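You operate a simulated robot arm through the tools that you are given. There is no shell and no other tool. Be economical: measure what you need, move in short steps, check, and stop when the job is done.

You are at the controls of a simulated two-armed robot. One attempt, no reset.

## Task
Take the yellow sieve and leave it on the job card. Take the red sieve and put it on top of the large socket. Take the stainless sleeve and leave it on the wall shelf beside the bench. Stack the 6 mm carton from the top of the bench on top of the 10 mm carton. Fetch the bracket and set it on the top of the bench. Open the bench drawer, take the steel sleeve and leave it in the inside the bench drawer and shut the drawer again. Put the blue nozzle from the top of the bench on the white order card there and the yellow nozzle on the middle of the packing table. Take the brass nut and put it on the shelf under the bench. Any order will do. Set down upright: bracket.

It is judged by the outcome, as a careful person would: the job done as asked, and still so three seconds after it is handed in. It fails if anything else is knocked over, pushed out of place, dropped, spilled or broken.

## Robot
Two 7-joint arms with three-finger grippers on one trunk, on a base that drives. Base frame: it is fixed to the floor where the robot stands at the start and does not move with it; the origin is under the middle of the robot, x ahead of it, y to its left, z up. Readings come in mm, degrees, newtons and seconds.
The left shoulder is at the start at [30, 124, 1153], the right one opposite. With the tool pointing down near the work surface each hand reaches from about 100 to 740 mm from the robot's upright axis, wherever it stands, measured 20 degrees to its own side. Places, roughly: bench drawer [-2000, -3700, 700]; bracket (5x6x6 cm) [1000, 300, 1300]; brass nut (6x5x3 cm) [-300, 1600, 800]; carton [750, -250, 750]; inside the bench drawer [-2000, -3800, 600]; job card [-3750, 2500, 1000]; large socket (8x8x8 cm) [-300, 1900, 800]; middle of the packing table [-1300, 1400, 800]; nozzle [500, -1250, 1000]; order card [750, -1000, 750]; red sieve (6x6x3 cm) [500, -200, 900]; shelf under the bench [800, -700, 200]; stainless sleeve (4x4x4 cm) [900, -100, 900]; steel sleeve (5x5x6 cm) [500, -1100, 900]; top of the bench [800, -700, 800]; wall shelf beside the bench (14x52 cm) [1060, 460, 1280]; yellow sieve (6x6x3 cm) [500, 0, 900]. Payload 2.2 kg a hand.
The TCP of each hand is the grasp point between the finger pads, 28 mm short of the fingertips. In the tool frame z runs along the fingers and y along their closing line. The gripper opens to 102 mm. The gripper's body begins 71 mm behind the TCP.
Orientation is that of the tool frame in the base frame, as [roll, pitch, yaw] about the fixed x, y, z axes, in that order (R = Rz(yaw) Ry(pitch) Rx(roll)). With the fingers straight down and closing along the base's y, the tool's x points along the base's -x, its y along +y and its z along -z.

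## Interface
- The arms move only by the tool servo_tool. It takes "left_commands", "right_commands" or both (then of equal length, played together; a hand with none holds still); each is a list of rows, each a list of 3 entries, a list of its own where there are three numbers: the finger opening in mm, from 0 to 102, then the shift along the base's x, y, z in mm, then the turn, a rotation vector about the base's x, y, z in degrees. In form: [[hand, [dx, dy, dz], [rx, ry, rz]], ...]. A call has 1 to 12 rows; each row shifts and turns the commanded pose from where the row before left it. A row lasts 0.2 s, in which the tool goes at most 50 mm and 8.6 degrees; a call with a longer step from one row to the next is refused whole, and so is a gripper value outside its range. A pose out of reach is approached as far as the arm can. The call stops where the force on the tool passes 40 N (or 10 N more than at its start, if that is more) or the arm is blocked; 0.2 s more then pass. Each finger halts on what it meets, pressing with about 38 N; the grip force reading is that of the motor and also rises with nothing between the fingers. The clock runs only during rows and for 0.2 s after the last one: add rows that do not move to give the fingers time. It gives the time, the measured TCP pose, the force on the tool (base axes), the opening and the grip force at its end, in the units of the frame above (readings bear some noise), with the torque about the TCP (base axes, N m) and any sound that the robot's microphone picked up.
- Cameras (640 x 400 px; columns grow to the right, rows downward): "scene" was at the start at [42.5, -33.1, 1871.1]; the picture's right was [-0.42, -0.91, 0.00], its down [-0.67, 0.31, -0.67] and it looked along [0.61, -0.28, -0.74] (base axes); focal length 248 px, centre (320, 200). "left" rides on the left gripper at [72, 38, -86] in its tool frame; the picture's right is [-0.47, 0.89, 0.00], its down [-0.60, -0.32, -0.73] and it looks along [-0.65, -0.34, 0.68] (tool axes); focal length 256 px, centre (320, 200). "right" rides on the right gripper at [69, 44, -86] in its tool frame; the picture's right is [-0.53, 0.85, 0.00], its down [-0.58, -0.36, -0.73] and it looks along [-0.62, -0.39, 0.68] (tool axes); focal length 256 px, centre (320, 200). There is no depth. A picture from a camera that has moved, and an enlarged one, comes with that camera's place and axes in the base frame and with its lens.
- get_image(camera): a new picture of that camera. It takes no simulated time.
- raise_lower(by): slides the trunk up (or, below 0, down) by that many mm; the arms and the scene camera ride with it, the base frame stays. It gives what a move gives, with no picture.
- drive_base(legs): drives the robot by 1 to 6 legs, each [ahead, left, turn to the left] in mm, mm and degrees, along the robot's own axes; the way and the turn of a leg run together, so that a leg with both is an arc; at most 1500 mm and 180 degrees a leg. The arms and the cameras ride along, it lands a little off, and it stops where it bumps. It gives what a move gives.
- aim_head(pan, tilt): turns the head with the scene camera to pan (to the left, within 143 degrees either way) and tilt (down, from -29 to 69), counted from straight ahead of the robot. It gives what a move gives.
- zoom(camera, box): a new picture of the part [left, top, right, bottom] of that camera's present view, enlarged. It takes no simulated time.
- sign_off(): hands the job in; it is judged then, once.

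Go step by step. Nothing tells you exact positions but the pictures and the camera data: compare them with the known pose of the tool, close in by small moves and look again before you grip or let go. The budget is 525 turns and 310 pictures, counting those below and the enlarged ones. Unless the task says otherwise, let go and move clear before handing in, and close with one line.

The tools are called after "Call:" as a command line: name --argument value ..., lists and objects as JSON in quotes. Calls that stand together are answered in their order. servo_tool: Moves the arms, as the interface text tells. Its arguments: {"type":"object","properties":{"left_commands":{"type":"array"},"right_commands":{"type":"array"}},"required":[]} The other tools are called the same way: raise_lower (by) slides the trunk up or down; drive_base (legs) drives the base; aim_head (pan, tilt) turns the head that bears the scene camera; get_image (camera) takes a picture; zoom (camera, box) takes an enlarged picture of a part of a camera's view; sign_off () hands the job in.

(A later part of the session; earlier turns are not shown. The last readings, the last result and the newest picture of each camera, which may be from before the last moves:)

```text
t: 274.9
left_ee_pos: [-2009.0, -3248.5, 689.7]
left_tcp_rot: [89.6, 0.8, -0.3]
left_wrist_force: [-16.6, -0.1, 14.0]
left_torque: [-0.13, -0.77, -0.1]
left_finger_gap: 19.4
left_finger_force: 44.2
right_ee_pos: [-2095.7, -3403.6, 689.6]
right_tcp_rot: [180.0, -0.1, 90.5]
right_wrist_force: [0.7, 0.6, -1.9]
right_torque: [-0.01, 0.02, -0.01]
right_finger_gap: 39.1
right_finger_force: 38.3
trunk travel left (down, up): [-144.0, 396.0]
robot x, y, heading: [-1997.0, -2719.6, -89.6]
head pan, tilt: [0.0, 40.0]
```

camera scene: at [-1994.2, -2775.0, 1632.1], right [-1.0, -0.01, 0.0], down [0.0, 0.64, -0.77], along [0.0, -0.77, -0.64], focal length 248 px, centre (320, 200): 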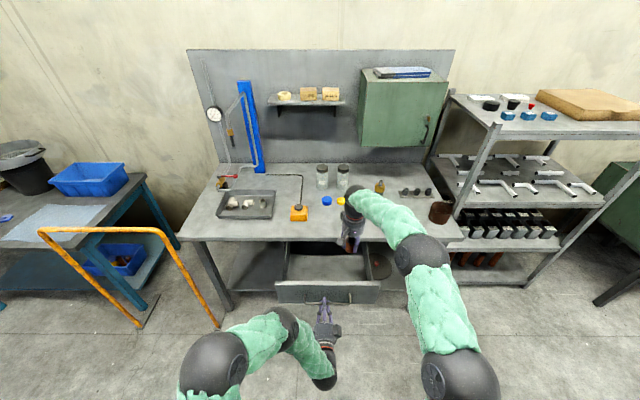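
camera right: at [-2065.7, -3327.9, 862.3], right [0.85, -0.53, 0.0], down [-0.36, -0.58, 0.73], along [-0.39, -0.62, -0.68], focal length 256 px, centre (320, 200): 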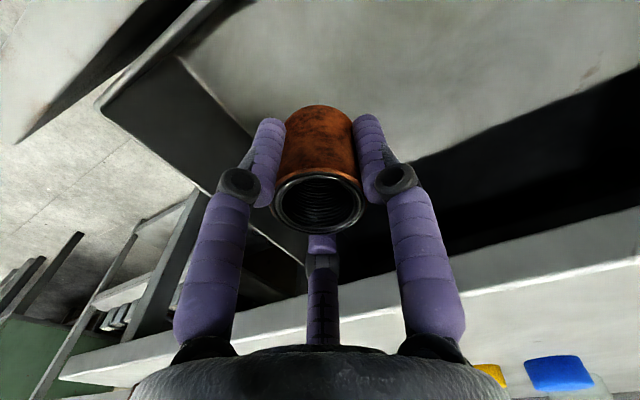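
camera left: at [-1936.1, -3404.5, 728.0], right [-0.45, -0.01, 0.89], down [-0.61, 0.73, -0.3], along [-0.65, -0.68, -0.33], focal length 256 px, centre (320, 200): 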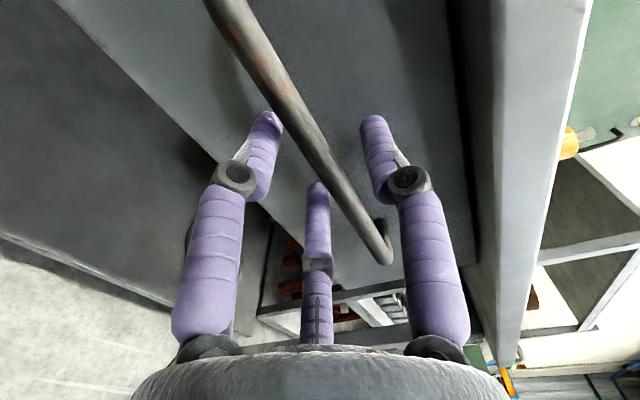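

Call:
servo_tool --right_commands '[[25, [0, 0, -4], [0, 0, 0]], [25, [0, 0, -4], [0, 0, 0]], [25, [0, 0, -3], [0, 0, 0]], [25, [0, 0, -3], [0, 0, 0]], [25, [0, 0, 0], [0, 0, 0]]]'

Call:
zoom --camera "scene" --box '[260, 210, 400, 310]'

Call:
get_image --camera "right"

```text
t: 276.1
left_ee_pos: [-2008.7, -3245.4, 689.6]
left_tcp_rot: [89.7, 0.9, -0.3]
left_wrist_force: [-16.3, 5.4, 13.7]
left_torque: [-0.14, -0.75, 0.03]
left_finger_gap: 19.5
left_finger_force: 44.3
right_ee_pos: [-2096.5, -3404.1, 678.6]
right_tcp_rot: [179.9, 0.3, 90.4]
right_wrist_force: [-0.1, -6.3, 14.7]
right_torque: [2.16, -0.78, -0.27]
right_finger_gap: 39.2
right_finger_force: 38.2
trunk travel left (down, up): [-144.0, 396.0]
robot x, y, heading: [-1995.2, -2715.0, -89.9]
head pan, tilt: [0.0, 40.0]
```

```text
4.00 times, centred on (330, 260) of scene
camera zoom: at [-1995.4, -2772.0, 1632.6], right [-1.0, -0.01, 0.0], down [0.0, 0.64, -0.77], along [0.0, -0.77, -0.64], focal length 993 px, centre (280, -40)
```

zoom: 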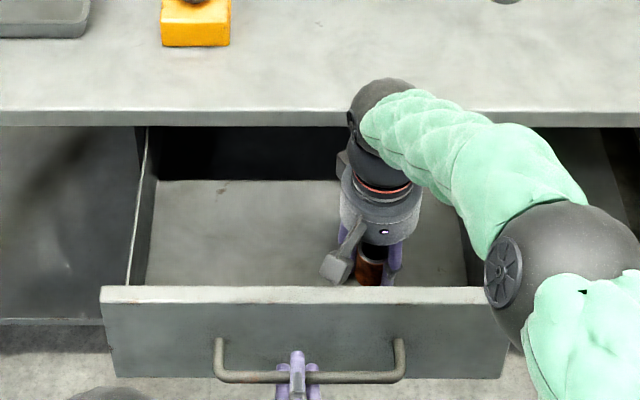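

```text
164 pictures are left
camera right: at [-2051.6, -3333.5, 763.4], right [0.85, -0.53, 0.0], down [-0.36, -0.58, 0.73], along [-0.39, -0.62, -0.68], focal length 256 px, centre (320, 200)
```

right: 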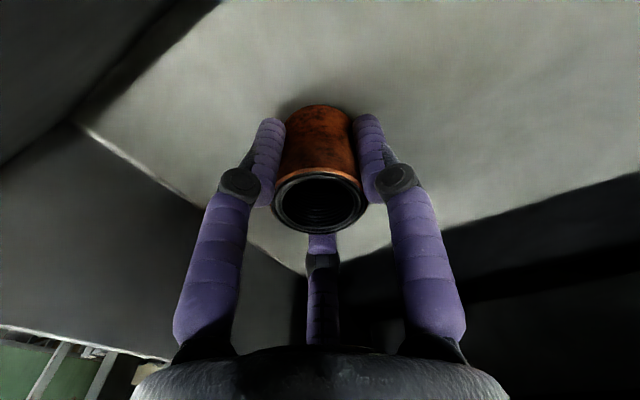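

The torque tells that the hand's camera box is resting on the drawer front, not the sleeve on the floor. I lift a little, turn the hand so the camera faces sideways, then lower again.

Call:
servo_tool --right_commands '[[25, [0, 0, 20], [0, 0, 0]], [25, [0, 0, 0], [0, 0, -8]], [25, [0, 0, 0], [0, 0, -8]], [25, [0, 0, 0], [0, 0, -8]], [25, [0, 0, 0], [0, 0, -8]], [25, [0, 0, 0], [0, 0, -8]], [25, [0, 0, 0], [0, 0, -8]], [25, [0, 0, 0], [0, 0, 0]]]'

Call:
zoom --camera "scene" --box '[260, 210, 400, 310]'

```text
t: 277.9
left_ee_pos: [-2009.2, -3246.9, 690.6]
left_tcp_rot: [89.6, 0.8, -0.2]
left_wrist_force: [-15.9, -0.5, 14.9]
left_torque: [-0.14, -0.75, -0.17]
left_finger_gap: 19.2
left_finger_force: 44.5
right_ee_pos: [-2096.2, -3403.2, 695.9]
right_tcp_rot: [180.0, -0.1, 42.3]
right_wrist_force: [0.0, -0.3, -3.0]
right_torque: [-0.02, -0.01, 0.0]
right_finger_gap: 39.2
right_finger_force: 38.3
trunk travel left (down, up): [-144.0, 396.0]
robot x, y, heading: [-1993.6, -2722.3, -89.7]
head pan, tilt: [0.0, 40.0]
```

```text
4.00 times, centred on (330, 260) of scene
camera zoom: at [-1995.4, -2773.5, 1632.4], right [-1.0, -0.01, 0.0], down [0.0, 0.64, -0.77], along [0.0, -0.77, -0.64], focal length 993 px, centre (280, -40)
```

zoom: 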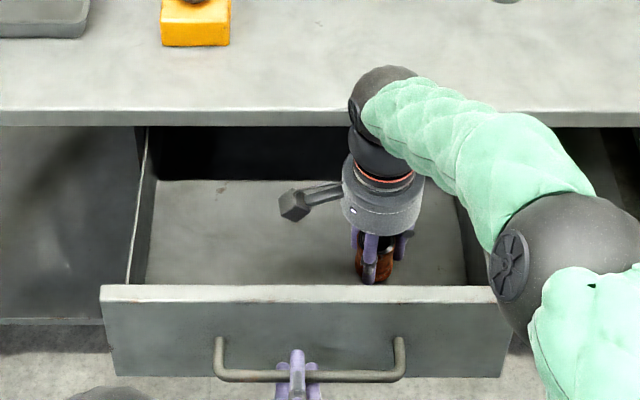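

Now I lower again in small steps.

Call:
servo_tool --right_commands '[[25, [0, -8, -8], [0, 0, 0]], [25, [0, 0, -6], [0, 0, 0]], [25, [0, 0, -4], [0, 0, 0]], [25, [0, 0, -3], [0, 0, 0]], [25, [0, 0, -3], [0, 0, 0]], [25, [0, 0, 0], [0, 0, 0]]]'

```text
t: 279.3
left_ee_pos: [-2008.9, -3247.1, 690.4]
left_tcp_rot: [89.7, 0.8, -0.4]
left_wrist_force: [-17.1, -9.9, 1.9]
left_torque: [0.08, -0.82, -0.11]
left_finger_gap: 19.1
left_finger_force: 44.2
right_ee_pos: [-2096.9, -3413.0, 675.8]
right_tcp_rot: [179.6, 0.2, 42.3]
right_wrist_force: [-0.6, 10.0, 25.7]
right_torque: [0.72, 0.01, 0.0]
right_finger_gap: 39.3
right_finger_force: 38.3
trunk travel left (down, up): [-144.0, 396.0]
robot x, y, heading: [-1991.7, -2721.6, -89.5]
head pan, tilt: [0.0, 40.0]
```

Now it is the sleeve on the drawer floor. I ease and open.

Call:
servo_tool --right_commands '[[25, [0, 0, 3], [0, 0, 0]], [45, [0, 0, 0], [0, 0, 0]], [60, [0, 0, 0], [0, 0, 0]], [70, [0, 0, 0], [0, 0, 0]], [70, [0, 0, 20], [0, 0, 0]], [70, [0, 0, 40], [0, 0, 0]], [70, [0, 0, 45], [0, 0, 0]], [70, [0, 0, 45], [0, 0, 0]], [70, [0, 30, 30], [0, 0, 0]]]'

Call:
zoom --camera "scene" --box '[260, 210, 400, 310]'

Call:
get_image --camera "right"

```text
t: 281.3
left_ee_pos: [-2009.1, -3245.9, 689.6]
left_tcp_rot: [89.6, 0.8, -0.3]
left_wrist_force: [-14.3, 1.0, 15.4]
left_torque: [-0.08, -0.75, -0.11]
left_finger_gap: 19.3
left_finger_force: 44.3
right_ee_pos: [-2096.2, -3375.7, 854.0]
right_tcp_rot: [-179.9, -0.1, 42.4]
right_wrist_force: [0.1, -0.3, 0.1]
right_torque: [-0.04, -0.02, 0.0]
right_finger_gap: 70.0
right_finger_force: 0.0
trunk travel left (down, up): [-144.0, 396.0]
robot x, y, heading: [-1995.6, -2718.6, -89.7]
head pan, tilt: [0.0, 40.0]
```

```text
4.00 times, centred on (330, 260) of scene
camera zoom: at [-1995.4, -2772.2, 1632.5], right [-1.0, -0.01, 0.0], down [0.0, 0.64, -0.77], along [0.01, -0.77, -0.64], focal length 993 px, centre (280, -40)
```

zoom: 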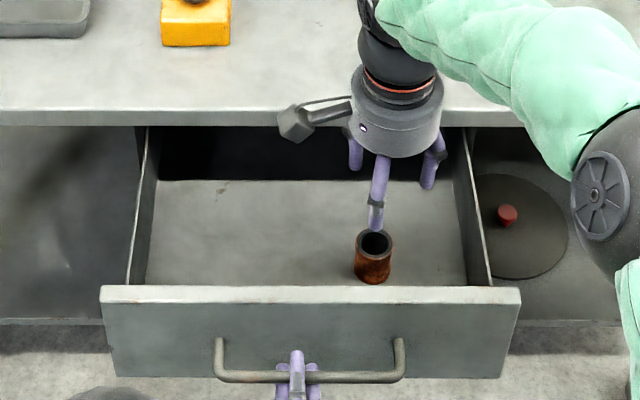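

```text
161 pictures are left
camera right: at [-2014.4, -3360.1, 938.6], right [0.18, -0.98, 0.0], down [-0.67, -0.12, 0.73], along [-0.72, -0.13, -0.68], focal length 256 px, centre (320, 200)
```

right: 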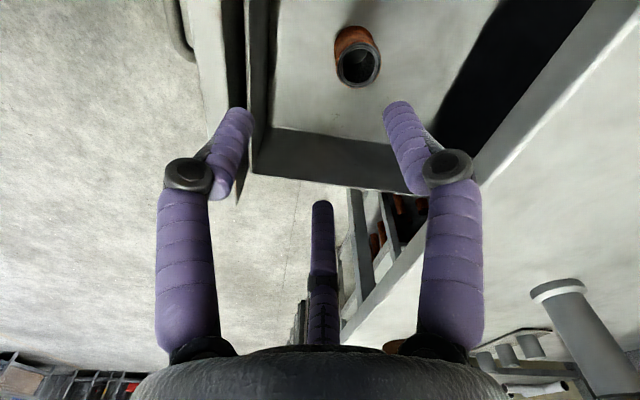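

The sleeve stands in the drawer. I withdraw the right hand, then push the drawer shut gently with the left.

Call:
servo_tool --right_commands '[[70, [-5, 40, 20], [0, 0, 8]], [70, [-5, 40, 20], [0, 0, 8]], [70, [-5, 40, 20], [0, 0, 8]], [70, [-5, 40, 20], [0, 0, 8]], [70, [-10, 40, 0], [0, 0, 8]], [70, [-10, 40, 0], [0, 0, 8]], [70, [-10, 40, 0], [0, 0, 0]], [70, [-10, 20, 0], [0, 0, 0]]]'

Call:
servo_tool --left_commands '[[3, [0, -5, 0], [0, 0, 0]], [3, [0, -10, 0], [0, 0, 0]], [3, [0, -12, 0], [0, 0, 0]], [3, [0, -12, 0], [0, 0, 0]], [3, [0, -12, 0], [0, 0, 0]], [3, [0, -12, 0], [0, 0, 0]], [3, [0, -12, 0], [0, 0, 0]], [3, [0, -12, 0], [0, 0, 0]], [3, [0, -12, 0], [0, 0, 0]], [3, [0, -10, 0], [0, 0, 0]], [3, [0, -6, 0], [0, 0, 0]], [3, [0, 0, 0], [0, 0, 0]]]'

Call:
zoom --camera "scene" --box '[240, 200, 400, 310]'

```text
t: 283.1
left_ee_pos: [-2008.8, -3247.1, 690.3]
left_tcp_rot: [89.6, 0.8, -0.3]
left_wrist_force: [-14.6, 0.5, 14.3]
left_torque: [-0.13, -0.79, 0.06]
left_finger_gap: 19.0
left_finger_force: 44.8
right_ee_pos: [-2156.1, -3080.3, 936.0]
right_tcp_rot: [-180.0, 0.0, 90.4]
right_wrist_force: [0.3, -0.5, 0.2]
right_torque: [-0.01, 0.03, -0.02]
right_finger_gap: 69.8
right_finger_force: 0.0
trunk travel left (down, up): [-144.0, 396.0]
robot x, y, heading: [-1998.3, -2720.6, -89.7]
head pan, tilt: [0.0, 40.0]
```

```text
t: 285.7
left_ee_pos: [-2009.2, -3361.9, 689.2]
left_tcp_rot: [89.6, 0.8, -0.3]
left_wrist_force: [-9.9, 0.8, 11.8]
left_torque: [-0.12, -0.78, 0.09]
left_finger_gap: 19.2
left_finger_force: 44.5
right_ee_pos: [-2156.4, -3080.2, 935.3]
right_tcp_rot: [179.9, -0.1, 90.3]
right_wrist_force: [-0.2, -0.5, 0.5]
right_torque: [0.01, -0.01, 0.01]
right_finger_gap: 69.9
right_finger_force: 0.0
trunk travel left (down, up): [-144.0, 396.0]
robot x, y, heading: [-1990.9, -2719.1, -89.7]
head pan, tilt: [0.0, 40.0]
```

```text
3.64 times, centred on (320, 255) of scene
camera zoom: at [-1994.9, -2773.1, 1632.4], right [-1.0, -0.01, 0.0], down [0.0, 0.64, -0.77], along [0.0, -0.77, -0.64], focal length 903 px, centre (320, 0)
```

zoom: 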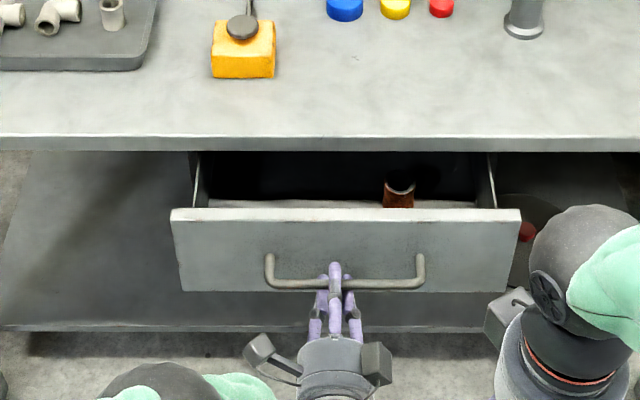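

Call:
servo_tool --left_commands '[[3, [0, -6, 0], [0, 0, 0]], [3, [0, -12, 0], [0, 0, 0]], [3, [0, -14, 0], [0, 0, 0]], [3, [0, -14, 0], [0, 0, 0]], [3, [0, -14, 0], [0, 0, 0]], [3, [0, -14, 0], [0, 0, 0]], [3, [0, -14, 0], [0, 0, 0]], [3, [0, -12, 0], [0, 0, 0]], [3, [0, -12, 0], [0, 0, 0]], [3, [0, -8, 0], [0, 0, 0]], [3, [0, -6, 0], [0, 0, 0]], [3, [0, 0, 0], [0, 0, 0]]]'

Call:
zoom --camera "scene" --box '[240, 200, 400, 310]'

```text
t: 288.3
left_ee_pos: [-2009.2, -3487.6, 690.9]
left_tcp_rot: [89.6, 0.9, -0.2]
left_wrist_force: [-3.9, -1.0, 10.7]
left_torque: [-0.12, -0.76, 0.73]
left_finger_gap: 19.1
left_finger_force: 44.5
right_ee_pos: [-2155.2, -3080.3, 936.9]
right_tcp_rot: [-180.0, -0.1, 90.4]
right_wrist_force: [-0.3, 0.3, 0.1]
right_torque: [0.04, 0.01, -0.01]
right_finger_gap: 70.3
right_finger_force: 0.0
trunk travel left (down, up): [-144.0, 396.0]
robot x, y, heading: [-1991.5, -2719.2, -89.6]
head pan, tilt: [0.0, 40.0]
```

```text
3.64 times, centred on (320, 255) of scene
camera zoom: at [-1994.5, -2773.1, 1632.4], right [-1.0, -0.01, 0.0], down [0.0, 0.64, -0.77], along [0.0, -0.77, -0.64], focal length 903 px, centre (320, 0)
```

zoom: 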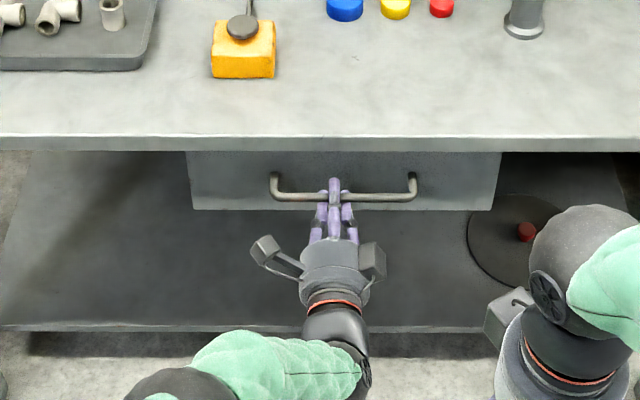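

Call:
servo_tool --left_commands '[[3, [0, -3, 0], [0, 0, 0]], [3, [0, -3, 0], [0, 0, 0]], [3, [0, 0, 0], [0, 0, 0]]]'

```text
t: 289.1
left_ee_pos: [-2008.5, -3490.9, 691.0]
left_tcp_rot: [89.5, 0.9, 0.0]
left_wrist_force: [2.6, 28.8, 17.0]
left_torque: [-0.34, -0.71, -0.06]
left_finger_gap: 19.2
left_finger_force: 44.4
right_ee_pos: [-2155.5, -3077.7, 937.3]
right_tcp_rot: [180.0, 0.0, 90.4]
right_wrist_force: [-0.1, 0.6, 0.0]
right_torque: [-0.01, 0.0, -0.01]
right_finger_gap: 70.1
right_finger_force: 0.0
trunk travel left (down, up): [-144.0, 396.0]
robot x, y, heading: [-1994.8, -2718.3, -89.6]
head pan, tilt: [0.0, 40.0]
```

The drawer is against its stop. I open the fingers and back away.

Call:
servo_tool --left_commands '[[30, [0, 0, 0], [0, 0, 0]], [45, [0, 0, 0], [0, 0, 0]], [45, [0, 0, 0], [0, 0, 0]], [45, [0, 15, 0], [0, 0, 0]], [45, [0, 30, 0], [0, 0, 0]], [45, [0, 40, 0], [0, 0, 0]], [45, [0, 40, 0], [0, 0, 0]], [45, [0, 40, 20], [0, 0, 0]], [45, [0, 40, 20], [0, 0, 0]], [45, [10, 40, 20], [0, 0, 0]]]'

Call:
get_image --camera "scene"

```text
t: 291.3
left_ee_pos: [-1996.6, -3251.6, 752.8]
left_tcp_rot: [89.6, 0.9, -0.1]
left_wrist_force: [-0.3, -0.3, 0.7]
left_torque: [-0.01, 0.0, 0.0]
left_finger_gap: 44.9
left_finger_force: 0.1
right_ee_pos: [-2155.7, -3081.6, 935.9]
right_tcp_rot: [-179.9, -0.1, 90.3]
right_wrist_force: [-0.6, 0.3, -0.3]
right_torque: [-0.01, -0.02, -0.04]
right_finger_gap: 70.1
right_finger_force: 0.1
trunk travel left (down, up): [-144.0, 396.0]
robot x, y, heading: [-1993.3, -2715.4, -89.6]
head pan, tilt: [0.0, 40.0]
```

```text
158 pictures are left
camera scene: at [-1993.6, -2773.6, 1632.4], right [-1.0, -0.01, 0.0], down [0.0, 0.64, -0.77], along [0.0, -0.77, -0.64], focal length 248 px, centre (320, 200)
```

scene: 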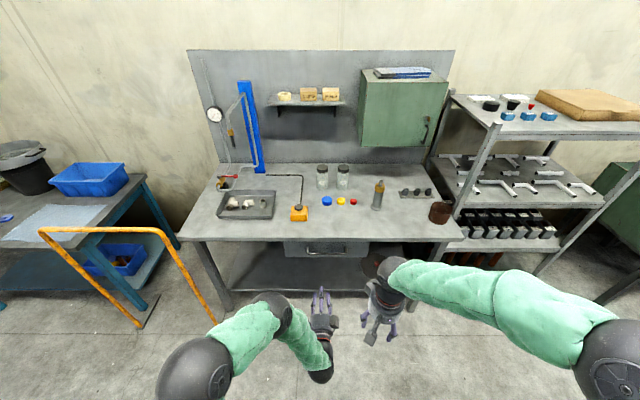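

The drawer is shut. I turn the left hand back to pointing down.

Call:
servo_tool --left_commands '[[45, [15, 0, 8], [0, 8.2, 0]], [45, [15, 0, 8], [0, 8.2, 0]], [45, [15, 0, 8], [0, 8.2, 0]], [45, [15, 0, 8], [0, 8.2, 0]], [45, [15, 0, 8], [0, 8.2, 0]], [45, [15, 0, 8], [0, 8.2, 0]], [45, [15, 0, 8], [0, 8.2, 0]], [45, [15, 0, 8], [0, 8.2, 0]], [45, [15, 0, 8], [0, 8.2, 0]], [45, [15, 0, 8], [0, 8.2, 0]], [45, [0, 0, 0], [0, 8.8, 0]]]'

Call:
servo_tool --left_commands '[[45, [10, 10, 12], [8.2, 0, 0]], [45, [10, 10, 12], [8.2, 0, 0]], [45, [10, 10, 12], [8.2, 0, 0]], [45, [10, 10, 12], [8.2, 0, 0]], [45, [10, 10, 12], [8.2, 0, 0]], [45, [10, 10, 12], [8.2, 0, 0]], [45, [10, 10, 12], [8.2, 0, 0]], [45, [10, 10, 12], [8.2, 0, 0]], [45, [10, 10, 12], [8.2, 0, 0]], [45, [10, 10, 12], [8.2, 0, 0]], [45, [0, 10, 12], [8.2, 0, 0]]]'

```text
refused: row 11 steps farther than a row can; nothing moved
```

```text
t: 293.7
left_ee_pos: [-1918.0, -3104.1, 799.5]
left_tcp_rot: [171.9, 0.3, 1.0]
left_wrist_force: [-0.8, -0.2, 0.8]
left_torque: [0.02, 0.01, 0.02]
left_finger_gap: 45.3
left_finger_force: 0.0
left hand out of reach, approached as far as the arm can: row 9, 10, 11
right_ee_pos: [-2156.9, -3080.9, 934.5]
right_tcp_rot: [180.0, -0.2, 90.4]
right_wrist_force: [0.8, -0.9, 0.6]
right_torque: [0.01, 0.02, 0.0]
right_finger_gap: 70.2
right_finger_force: 0.0
trunk travel left (down, up): [-144.0, 396.0]
robot x, y, heading: [-1993.4, -2717.7, -89.4]
head pan, tilt: [0.0, 40.0]
```

Call:
servo_tool --left_commands '[[60, [15, 0, 20], [0, 0, 8.1]], [60, [15, 0, 20], [0, 0, 8.1]], [60, [15, 0, 20], [0, 0, 8.1]], [60, [15, 0, 20], [0, 0, 8.1]], [60, [15, 0, 20], [0, 0, 8.1]], [60, [15, 0, 20], [0, 0, 8.1]], [60, [15, 0, 20], [0, 0, 8.1]], [60, [15, 0, 20], [0, 0, 8.1]], [60, [0, 0, 0], [0, 0, 8.1]], [60, [0, 0, 0], [0, 0, 8.1]], [60, [0, 0, 0], [0, 0, 8.1]]]'

```text
t: 296.1
left_ee_pos: [-1808.1, -3082.3, 920.3]
left_tcp_rot: [172.7, -0.1, 85.5]
left_wrist_force: [0.4, -0.9, -0.5]
left_torque: [-0.02, -0.01, 0.02]
left_finger_gap: 59.9
left_finger_force: 0.1
left hand out of reach, approached as far as the arm can: row 1
right_ee_pos: [-2156.4, -3082.4, 936.1]
right_tcp_rot: [180.0, -0.1, 90.5]
right_wrist_force: [0.0, -0.6, -0.7]
right_torque: [0.01, -0.04, 0.0]
right_finger_gap: 70.3
right_finger_force: 0.1
trunk travel left (down, up): [-144.0, 396.0]
robot x, y, heading: [-1999.0, -2719.2, -89.6]
head pan, tilt: [0.0, 40.0]
```

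Call:
servo_tool --left_commands '[[80, [0, 10, 10], [0, 7.3, 0]], [80, [0, 10, 10], [0, 0, 4.8]], [80, [0, 0, 0], [0, 0, 0]]]'

Call:
raise_lower --by 250

Call:
drive_base --legs '[[-600, 900, 0], [-600, 900, 0], [0, 0, 90], [0, 1000, 0], [0, 1100, 0]]'

Call:
get_image --camera "scene"

```text
t: 296.9
left_ee_pos: [-1808.6, -3063.4, 939.3]
left_tcp_rot: [-180.0, 0.5, 90.4]
left_wrist_force: [0.2, 0.1, -0.8]
left_torque: [0.0, -0.01, 0.0]
left_finger_gap: 79.7
left_finger_force: 0.2
right_ee_pos: [-2156.0, -3082.3, 935.5]
right_tcp_rot: [180.0, -0.2, 90.4]
right_wrist_force: [0.4, -1.0, -0.9]
right_torque: [-0.02, 0.0, 0.03]
right_finger_gap: 69.7
right_finger_force: 0.1
trunk travel left (down, up): [-144.0, 396.0]
robot x, y, heading: [-1993.5, -2719.7, -89.7]
head pan, tilt: [0.0, 40.0]
```

```text
t: 299.5
left_ee_pos: [-1808.8, -3062.9, 1189.1]
left_tcp_rot: [180.0, 0.4, 90.2]
left_wrist_force: [-0.2, -0.9, 0.2]
left_torque: [-0.02, 0.02, 0.0]
left_finger_gap: 80.1
left_finger_force: 0.0
right_ee_pos: [-2155.7, -3082.4, 1185.9]
right_tcp_rot: [-179.9, -0.1, 90.4]
right_wrist_force: [0.5, -0.1, 0.1]
right_torque: [0.02, 0.0, -0.01]
right_finger_gap: 69.9
right_finger_force: 0.0
trunk travel left (down, up): [-394.0, 146.0]
robot x, y, heading: [-1993.0, -2715.9, -89.9]
head pan, tilt: [0.0, 40.0]
```

```text
t: 324.2
left_ee_pos: [63.4, 799.5, 1189.0]
left_tcp_rot: [179.9, 0.5, -178.1]
left_wrist_force: [0.2, 0.0, 0.6]
left_torque: [-0.02, 0.01, -0.01]
left_finger_gap: 80.0
left_finger_force: 0.0
right_ee_pos: [92.2, 453.2, 1185.9]
right_tcp_rot: [180.0, -0.1, -177.9]
right_wrist_force: [-0.5, 0.7, 0.9]
right_torque: [-0.03, -0.02, 0.01]
right_finger_gap: 69.7
right_finger_force: 0.0
trunk travel left (down, up): [-394.0, 146.0]
robot x, y, heading: [-279.3, 607.3, 2.2]
head pan, tilt: [0.0, 40.0]
```

```text
157 pictures are left
camera scene: at [-219.9, 605.3, 1882.3], right [0.04, -1.0, 0.0], down [-0.64, -0.02, -0.77], along [0.77, 0.03, -0.64], focal length 248 px, centre (320, 200)
```

scene: 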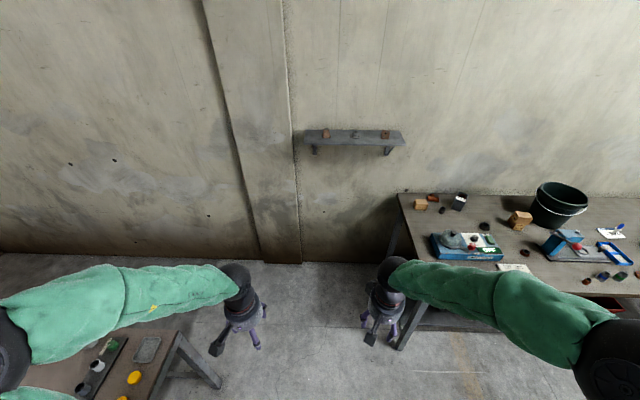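

Call:
drive_base --legs '[[400, -20, -2.2], [300, -130, 0]]'

Call:
aim_head --pan -10 --tilt 40

Call:
get_image --camera "scene"

```text
t: 328.4
left_ee_pos: [763.0, 646.5, 1189.6]
left_tcp_rot: [-179.9, 0.5, -179.7]
left_wrist_force: [-0.4, 0.1, -0.7]
left_torque: [0.01, 0.0, -0.02]
left_finger_gap: 80.0
left_finger_force: 0.1
right_ee_pos: [782.9, 300.2, 1185.6]
right_tcp_rot: [180.0, -0.1, -179.6]
right_wrist_force: [-0.1, -0.5, -0.5]
right_torque: [0.02, 0.02, 0.0]
right_finger_gap: 69.9
right_finger_force: 0.1
trunk travel left (down, up): [-394.0, 146.0]
robot x, y, heading: [420.6, 461.8, 0.3]
head pan, tilt: [0.0, 40.0]
```

```text
t: 329.1
left_ee_pos: [763.0, 647.0, 1190.3]
left_tcp_rot: [-180.0, 0.6, -179.8]
left_wrist_force: [0.2, -1.1, 1.3]
left_torque: [-0.02, -0.02, 0.02]
left_finger_gap: 80.0
left_finger_force: 0.0
right_ee_pos: [781.6, 300.9, 1186.8]
right_tcp_rot: [-180.0, -0.1, -179.6]
right_wrist_force: [-0.1, 0.7, -0.2]
right_torque: [0.0, -0.03, 0.01]
right_finger_gap: 70.2
right_finger_force: 0.0
trunk travel left (down, up): [-394.0, 146.0]
robot x, y, heading: [421.3, 465.6, 0.0]
head pan, tilt: [-10.0, 40.0]
```

```text
156 pictures are left
camera scene: at [473.0, 446.9, 1882.4], right [-0.17, -0.99, 0.0], down [-0.63, 0.11, -0.77], along [0.76, -0.13, -0.64], focal length 248 px, centre (320, 200)
```

scene: 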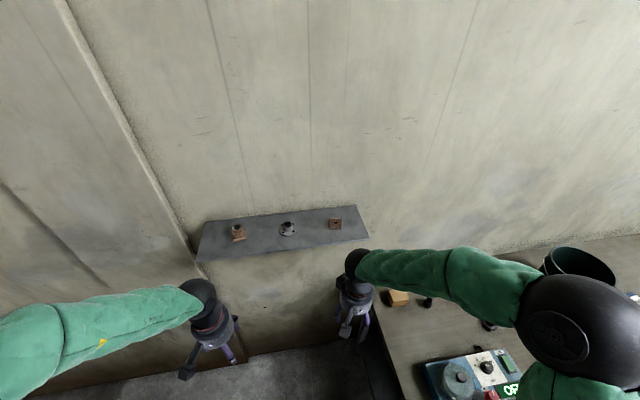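

Call:
zoom --camera "scene" --box '[190, 190, 380, 270]'

Call:
zoom --camera "scene" --box '[310, 205, 360, 240]'

Call:
zoom --camera "scene" --box '[370, 270, 530, 400]'

```text
3.37 times, centred on (285, 230) of scene
camera zoom: at [473.0, 446.9, 1882.4], right [-0.17, -0.99, 0.0], down [-0.63, 0.11, -0.77], along [0.76, -0.13, -0.64], focal length 836 px, centre (438, 99)
```

zoom: 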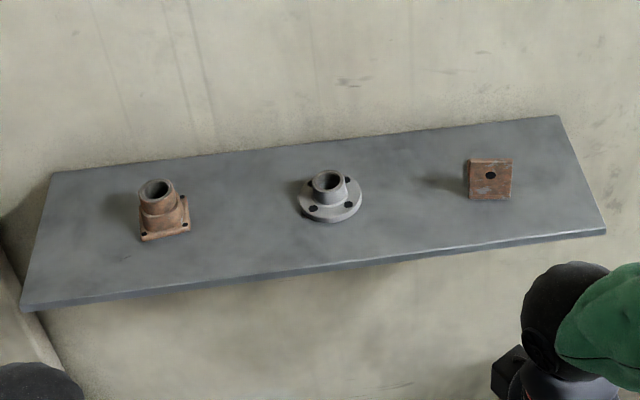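

```text
11.43 times, centred on (335, 222) of scene
camera zoom: at [473.0, 446.9, 1882.4], right [-0.17, -0.99, 0.0], down [-0.63, 0.11, -0.77], along [0.76, -0.13, -0.64], focal length 2838 px, centre (149, -57)
```

zoom: 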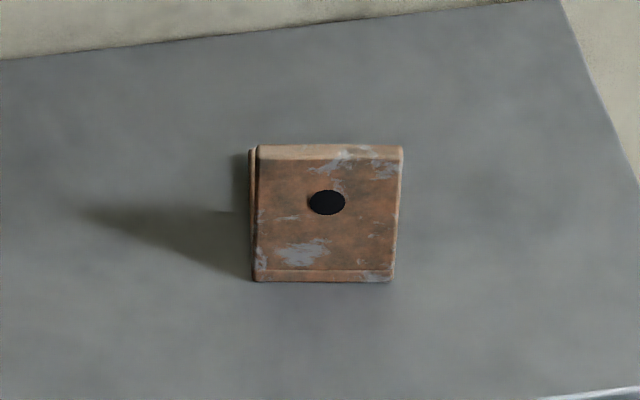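

```text
3.08 times, centred on (450, 335) of scene
camera zoom: at [473.0, 446.9, 1882.4], right [-0.17, -0.99, 0.0], down [-0.63, 0.11, -0.77], along [0.76, -0.13, -0.64], focal length 764 px, centre (-80, -215)
```

zoom: 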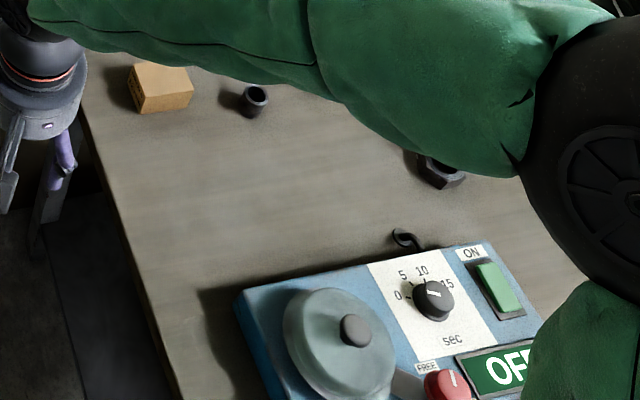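

The bracket stands on the shelf as an upright plate with a foot behind it, near [1012, 301], shelf top about z 1289. I raise the trunk, and turn the right hand to grip the plate.

Call:
raise_lower --by 140

Call:
servo_tool --right_commands '[[60, [5, 0, 15], [0, 0, 7.9]], [60, [5, 0, 15], [0, 0, 7.9]], [60, [5, 0, 15], [0, 0, 7.9]], [60, [5, 0, 15], [0, 0, 7.9]], [60, [5, 0, 15], [0, 0, 7.9]], [60, [5, 0, 15], [0, 0, 7.9]], [60, [5, 0, 10], [0, 0, 7.9]], [60, [5, 0, 10], [0, 0, 7.9]], [60, [5, 0, 10], [0, 0, 7.9]], [60, [5, 0, 0], [0, 0, 7.9]]]'

Call:
get_image --camera "right"

Call:
get_image --camera "scene"

```text
t: 330.8
left_ee_pos: [762.5, 646.6, 1329.5]
left_tcp_rot: [-180.0, 0.5, -179.8]
left_wrist_force: [0.6, 0.5, 0.4]
left_torque: [-0.01, 0.03, 0.01]
left_finger_gap: 79.9
left_finger_force: 0.1
right_ee_pos: [781.1, 300.0, 1325.0]
right_tcp_rot: [-180.0, -0.1, -179.7]
right_wrist_force: [0.3, 0.3, 1.0]
right_torque: [0.02, -0.01, 0.02]
right_finger_gap: 70.2
right_finger_force: 0.0
trunk travel left (down, up): [-534.0, 6.0]
robot x, y, heading: [418.1, 461.6, 0.1]
head pan, tilt: [-10.0, 40.0]
```

```text
t: 333.0
left_ee_pos: [763.4, 647.4, 1329.7]
left_tcp_rot: [-179.9, 0.5, -179.8]
left_wrist_force: [-0.9, -0.4, 0.1]
left_torque: [0.01, -0.02, 0.02]
left_finger_gap: 80.0
left_finger_force: 0.2
right_ee_pos: [831.9, 299.6, 1445.6]
right_tcp_rot: [-180.0, -0.1, -100.6]
right_wrist_force: [-0.1, 0.4, 0.2]
right_torque: [-0.01, 0.03, 0.04]
right_finger_gap: 59.7
right_finger_force: 0.1
trunk travel left (down, up): [-534.0, 6.0]
robot x, y, heading: [419.0, 457.2, 0.3]
head pan, tilt: [-10.0, 40.0]
```

```text
152 pictures are left
camera right: at [777.7, 240.4, 1530.5], right [-0.73, 0.68, 0.0], down [0.46, 0.5, 0.73], along [0.5, 0.54, -0.68], focal length 256 px, centre (320, 200)
```

right: 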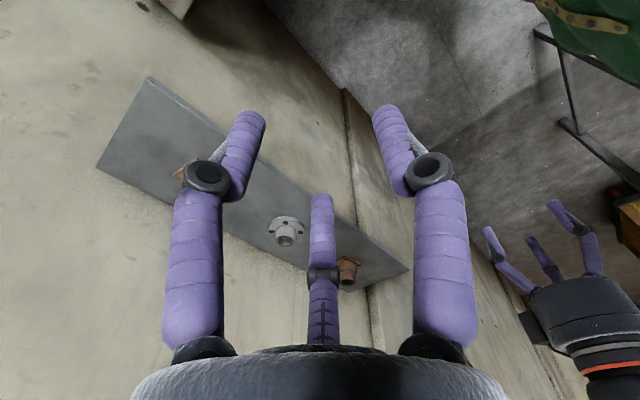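

```text
151 pictures are left
camera scene: at [473.7, 446.8, 2022.3], right [-0.17, -0.99, 0.0], down [-0.63, 0.11, -0.77], along [0.76, -0.13, -0.64], focal length 248 px, centre (320, 200)
```

scene: 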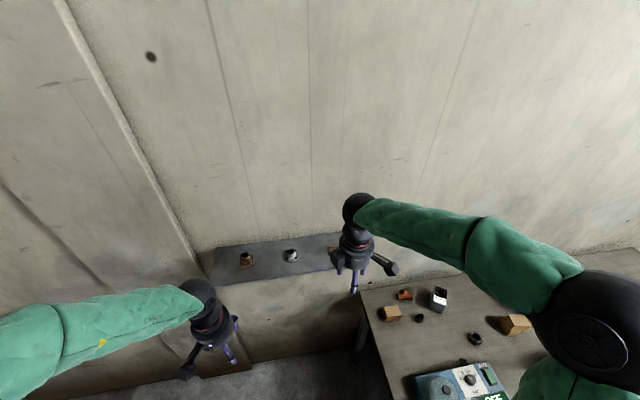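

Call:
servo_tool --right_commands '[[60, [40, 0, 0], [0, 0, 0]], [60, [40, 0, 0], [0, 0, 0]], [60, [40, 0, 0], [0, 0, 0]], [60, [20, 0, 0], [0, 0, 0]], [60, [0, 0, 0], [0, 0, 0]]]'

Call:
get_image --camera "right"

```text
t: 334.2
left_ee_pos: [761.2, 645.8, 1329.5]
left_tcp_rot: [179.9, 0.6, -179.8]
left_wrist_force: [0.0, 0.4, 1.2]
left_torque: [0.03, 0.04, -0.03]
left_finger_gap: 79.8
left_finger_force: 0.1
right_ee_pos: [971.2, 298.8, 1448.0]
right_tcp_rot: [-179.9, 0.0, -100.6]
right_wrist_force: [0.1, -0.9, 0.6]
right_torque: [-0.01, -0.02, 0.03]
right_finger_gap: 59.9
right_finger_force: 0.0
trunk travel left (down, up): [-534.0, 6.0]
robot x, y, heading: [417.3, 463.0, 0.2]
head pan, tilt: [-10.0, 40.0]
```

```text
150 pictures are left
camera right: at [915.8, 240.6, 1532.6], right [-0.73, 0.68, 0.0], down [0.46, 0.5, 0.73], along [0.5, 0.54, -0.68], focal length 256 px, centre (320, 200)
```

right: 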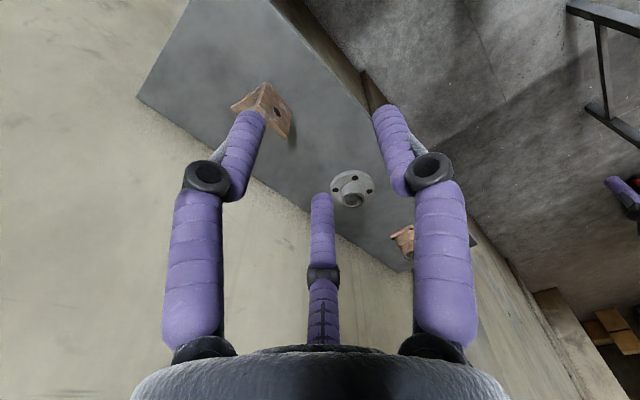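

Call:
zoom --camera "right" --box '[200, 50, 340, 170]'

```text
3.33 times, centred on (270, 110) of right
camera zoom: at [915.8, 240.6, 1532.6], right [-0.73, 0.68, 0.0], down [0.46, 0.5, 0.73], along [0.5, 0.54, -0.68], focal length 853 px, centre (487, 500)
```

zoom: 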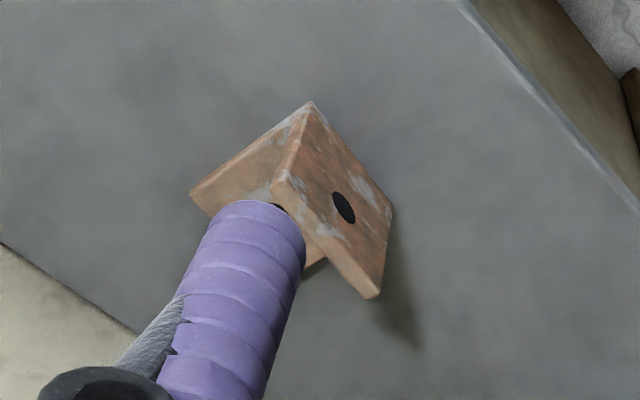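

Call:
servo_tool --right_commands '[[60, [25, 1, -10], [0, 0, 0]], [60, [24, 0, -30], [0, 0, 0]], [60, [0, 0, -38], [0, 0, 0]], [60, [0, 0, 0], [0, 0, 0]]]'

Call:
get_image --camera "right"

Call:
zoom --camera "scene" --box '[290, 200, 410, 290]'

```text
t: 335.2
left_ee_pos: [762.7, 647.6, 1329.2]
left_tcp_rot: [-179.9, 0.5, -179.7]
left_wrist_force: [-0.2, -0.4, -0.1]
left_torque: [0.01, 0.0, -0.02]
left_finger_gap: 80.0
left_finger_force: 0.1
right_ee_pos: [1020.0, 304.0, 1366.0]
right_tcp_rot: [-179.9, -0.1, -100.6]
right_wrist_force: [0.6, 0.3, -0.3]
right_torque: [0.02, -0.01, -0.01]
right_finger_gap: 60.0
right_finger_force: 0.1
trunk travel left (down, up): [-534.0, 6.0]
robot x, y, heading: [419.4, 463.1, 0.4]
head pan, tilt: [-10.0, 40.0]
```

```text
148 pictures are left
camera right: at [965.9, 244.3, 1450.8], right [-0.73, 0.68, 0.0], down [0.46, 0.5, 0.73], along [0.5, 0.53, -0.68], focal length 256 px, centre (320, 200)
```

right: 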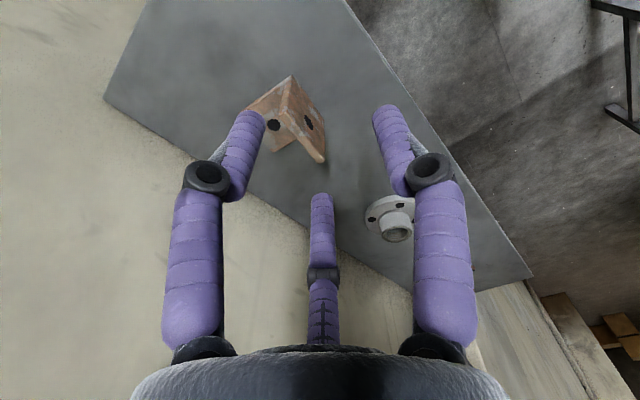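

```text
4.44 times, centred on (350, 245) of scene
camera zoom: at [473.4, 447.1, 2022.4], right [-0.17, -0.99, 0.0], down [-0.63, 0.11, -0.77], along [0.76, -0.13, -0.64], focal length 1104 px, centre (187, 0)
```

zoom: 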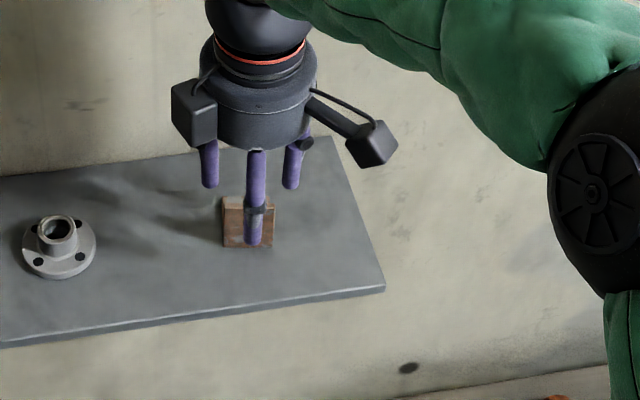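

Call:
zoom --camera "right" --box '[230, 60, 350, 180]'

```text
3.33 times, centred on (290, 120) of right
camera zoom: at [965.9, 244.3, 1450.8], right [-0.73, 0.68, 0.0], down [0.46, 0.5, 0.73], along [0.5, 0.53, -0.68], focal length 853 px, centre (420, 467)
```

zoom: 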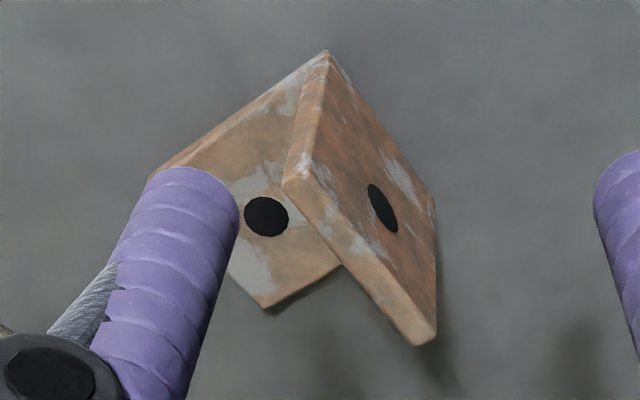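

Call:
servo_tool --right_commands '[[60, [3, -8, -10], [0, 0, 3]], [60, [0, 0, -28], [0, 0, 0]], [40, [0, 0, 0], [0, 0, 0]], [20, [0, 0, 0], [0, 0, 0]], [5, [0, 0, 0], [0, 0, 0]], [2, [0, 0, 0], [0, 0, 0]], [2, [0, 0, 0], [0, 0, 0]]]'

Call:
get_image --camera "right"

```text
t: 336.8
left_ee_pos: [762.6, 646.3, 1329.6]
left_tcp_rot: [179.9, 0.6, -179.8]
left_wrist_force: [0.5, -0.9, 0.1]
left_torque: [0.03, 0.0, -0.03]
left_finger_gap: 80.1
left_finger_force: 0.1
right_ee_pos: [1024.8, 293.3, 1329.1]
right_tcp_rot: [-180.0, -0.1, -97.6]
right_wrist_force: [0.2, 0.5, 0.2]
right_torque: [-0.01, -0.02, 0.0]
right_finger_gap: 8.4
right_finger_force: 36.0
trunk travel left (down, up): [-534.0, 6.0]
robot x, y, heading: [415.0, 460.0, 0.3]
head pan, tilt: [-10.0, 40.0]
```

```text
145 pictures are left
camera right: at [973.6, 232.1, 1414.1], right [-0.77, 0.64, 0.0], down [0.44, 0.53, 0.73], along [0.47, 0.56, -0.68], focal length 256 px, centre (320, 200)
```

right: 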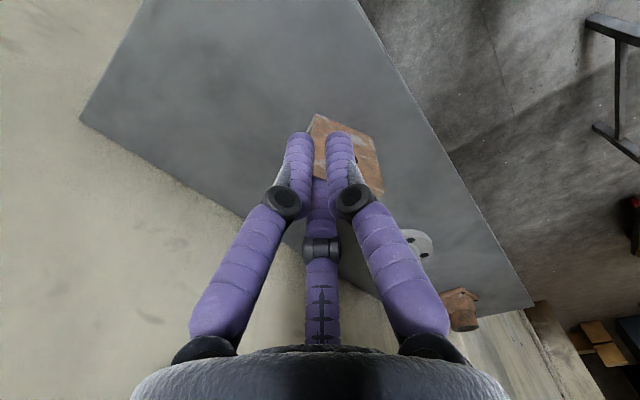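

Gripped on the plate (8 mm). I lift it.

Call:
servo_tool --right_commands '[[2, [0, 0, 0], [0, 0, 0]], [2, [0, 0, 20], [0, 0, 0]], [2, [0, 0, 30], [0, 0, 0]], [2, [-10, 0, 30], [0, 0, 0]], [2, [-20, 0, 10], [0, 0, 0]], [2, [0, 0, 0], [0, 0, 0]]]'

Call:
get_image --camera "right"

Call:
zoom --camera "scene" --box '[290, 180, 430, 285]'

```text
t: 338.2
left_ee_pos: [763.7, 646.9, 1330.7]
left_tcp_rot: [-180.0, 0.5, -179.7]
left_wrist_force: [0.3, -0.1, -0.6]
left_torque: [-0.02, 0.01, 0.02]
left_finger_gap: 80.1
left_finger_force: 0.1
right_ee_pos: [995.2, 292.0, 1418.1]
right_tcp_rot: [179.9, 0.0, -97.5]
right_wrist_force: [-0.3, -0.6, -1.7]
right_torque: [-0.04, 0.05, 0.02]
right_finger_gap: 8.1
right_finger_force: 36.3
trunk travel left (down, up): [-534.0, 6.0]
robot x, y, heading: [419.4, 457.7, 0.3]
head pan, tilt: [-10.0, 40.0]
```

```text
144 pictures are left
camera right: at [943.4, 230.4, 1503.6], right [-0.77, 0.64, 0.0], down [0.44, 0.53, 0.73], along [0.47, 0.56, -0.68], focal length 256 px, centre (320, 200)
```

right: 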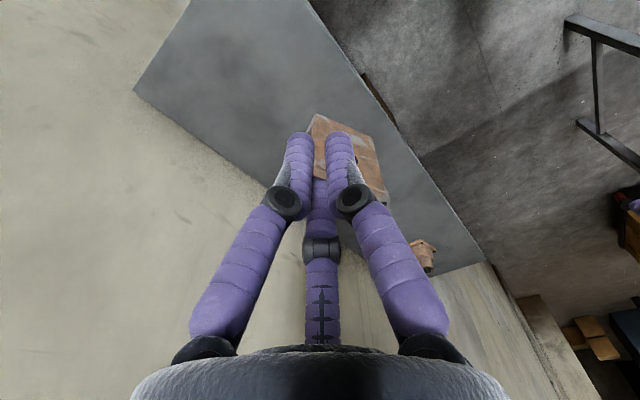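

```text
3.81 times, centred on (360, 232) of scene
camera zoom: at [474.9, 446.9, 2022.3], right [-0.17, -0.99, 0.0], down [-0.63, 0.11, -0.77], along [0.75, -0.13, -0.64], focal length 946 px, centre (168, 76)
```

zoom: 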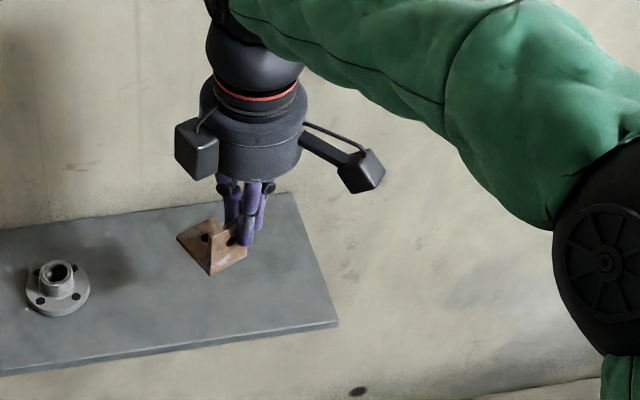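

Call:
zoom --camera "scene" --box '[318, 215, 368, 255]'

Call:
zoom --camera "right" --box '[260, 80, 420, 220]'

Call:
get_image --camera "left"

```text
10.00 times, centred on (343, 235) of scene
camera zoom: at [474.9, 446.9, 2022.3], right [-0.17, -0.99, 0.0], down [-0.63, 0.11, -0.77], along [0.75, -0.13, -0.64], focal length 2483 px, centre (90, -150)
```

zoom: 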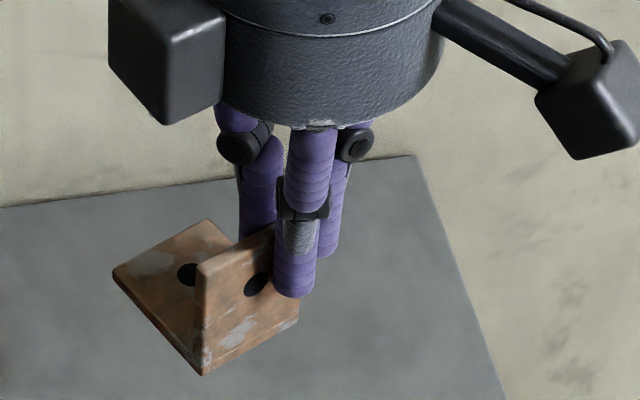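

```text
2.86 times, centred on (340, 150) of right
camera zoom: at [943.4, 230.4, 1503.6], right [-0.77, 0.64, 0.0], down [0.44, 0.53, 0.73], along [0.47, 0.56, -0.68], focal length 731 px, centre (263, 343)
```

zoom: 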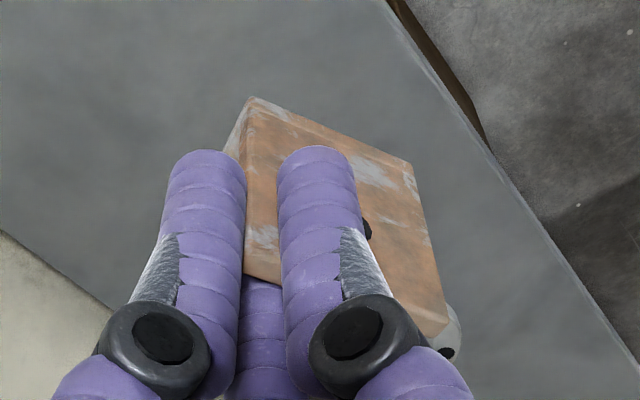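

```text
140 pictures are left
camera left: at [691.1, 684.7, 1414.7], right [0.46, 0.89, 0.0], down [0.6, -0.31, 0.74], along [0.65, -0.34, -0.68], focal length 256 px, centre (320, 200)
```

left: 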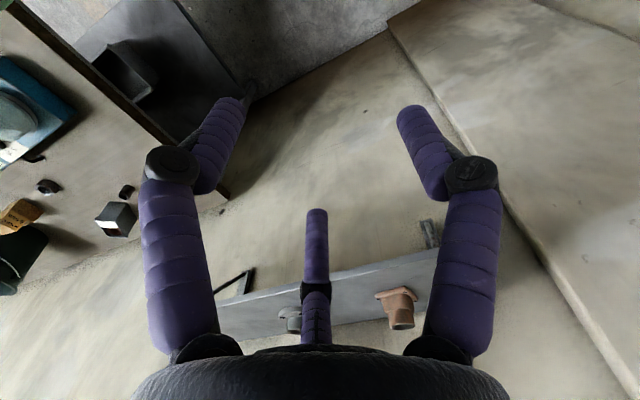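

The bracket is held, upright though turned a bit about the vertical, which does not matter. I carry it over the free spot at the bench's left end.

Call:
servo_tool --right_commands '[[2, [-30, 0, 0], [0, 0, 0]], [2, [-35, 0, 0], [0, 0, 0]], [2, [-35, -5, 0], [0, 0, 0]], [2, [-35, -15, 0], [0, 0, 0]], [2, [-30, -30, 0], [0, 0, 0]], [2, [-10, -35, 0], [0, 0, 0]], [2, [0, -35, 0], [0, 0, 0]], [2, [0, -35, -10], [0, 0, 0]], [2, [0, -35, -20], [0, 0, 0]], [2, [0, -35, -30], [0, 0, 0]], [2, [0, -25, -30], [0, 0, 0]], [2, [0, 0, 0], [0, 0, 0]]]'

Call:
raise_lower --by -140

Call:
get_image --camera "right"

Call:
get_image --camera "scene"

```text
t: 340.8
left_ee_pos: [760.7, 647.5, 1329.9]
left_tcp_rot: [-179.9, 0.7, -179.6]
left_wrist_force: [0.1, -0.3, 0.2]
left_torque: [0.01, 0.02, 0.01]
left_finger_gap: 79.9
left_finger_force: 0.0
right_ee_pos: [817.2, 42.8, 1328.6]
right_tcp_rot: [-180.0, -0.1, -97.7]
right_wrist_force: [0.3, 0.3, -0.8]
right_torque: [-0.05, 0.0, -0.04]
right_finger_gap: 8.3
right_finger_force: 36.1
trunk travel left (down, up): [-534.0, 6.0]
robot x, y, heading: [421.9, 456.3, 0.3]
head pan, tilt: [-10.0, 40.0]
```

```text
t: 342.5
left_ee_pos: [761.7, 646.2, 1189.9]
left_tcp_rot: [179.9, 0.6, -179.7]
left_wrist_force: [-0.4, 0.6, -0.3]
left_torque: [0.02, -0.01, -0.02]
left_finger_gap: 80.0
left_finger_force: 0.1
right_ee_pos: [817.2, 42.7, 1188.3]
right_tcp_rot: [179.9, 0.0, -97.6]
right_wrist_force: [-0.6, -0.9, -1.3]
right_torque: [0.0, 0.02, 0.01]
right_finger_gap: 8.1
right_finger_force: 36.3
trunk travel left (down, up): [-394.0, 146.0]
robot x, y, heading: [422.0, 461.8, 0.2]
head pan, tilt: [-10.0, 40.0]
```

```text
139 pictures are left
camera right: at [766.2, -18.3, 1273.6], right [-0.77, 0.64, 0.0], down [0.44, 0.52, 0.73], along [0.47, 0.56, -0.68], focal length 256 px, centre (320, 200)
```

right: 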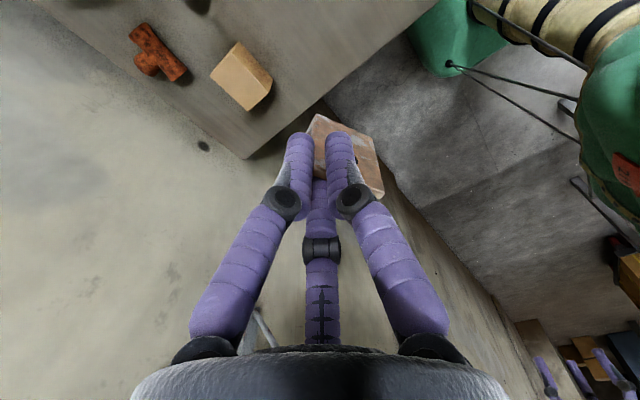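

```text
138 pictures are left
camera scene: at [473.2, 446.6, 1882.5], right [-0.17, -0.99, 0.0], down [-0.63, 0.11, -0.77], along [0.76, -0.13, -0.64], focal length 248 px, centre (320, 200)
```

scene: 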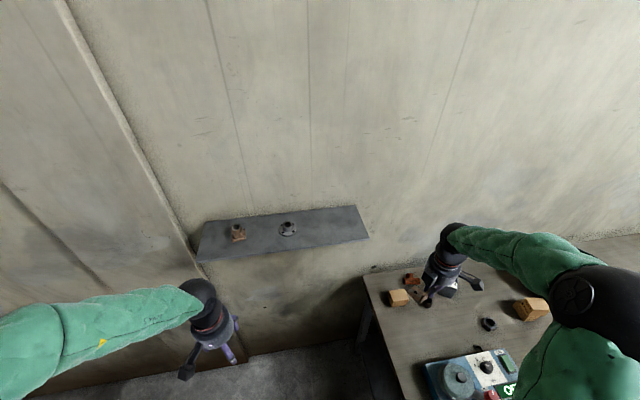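

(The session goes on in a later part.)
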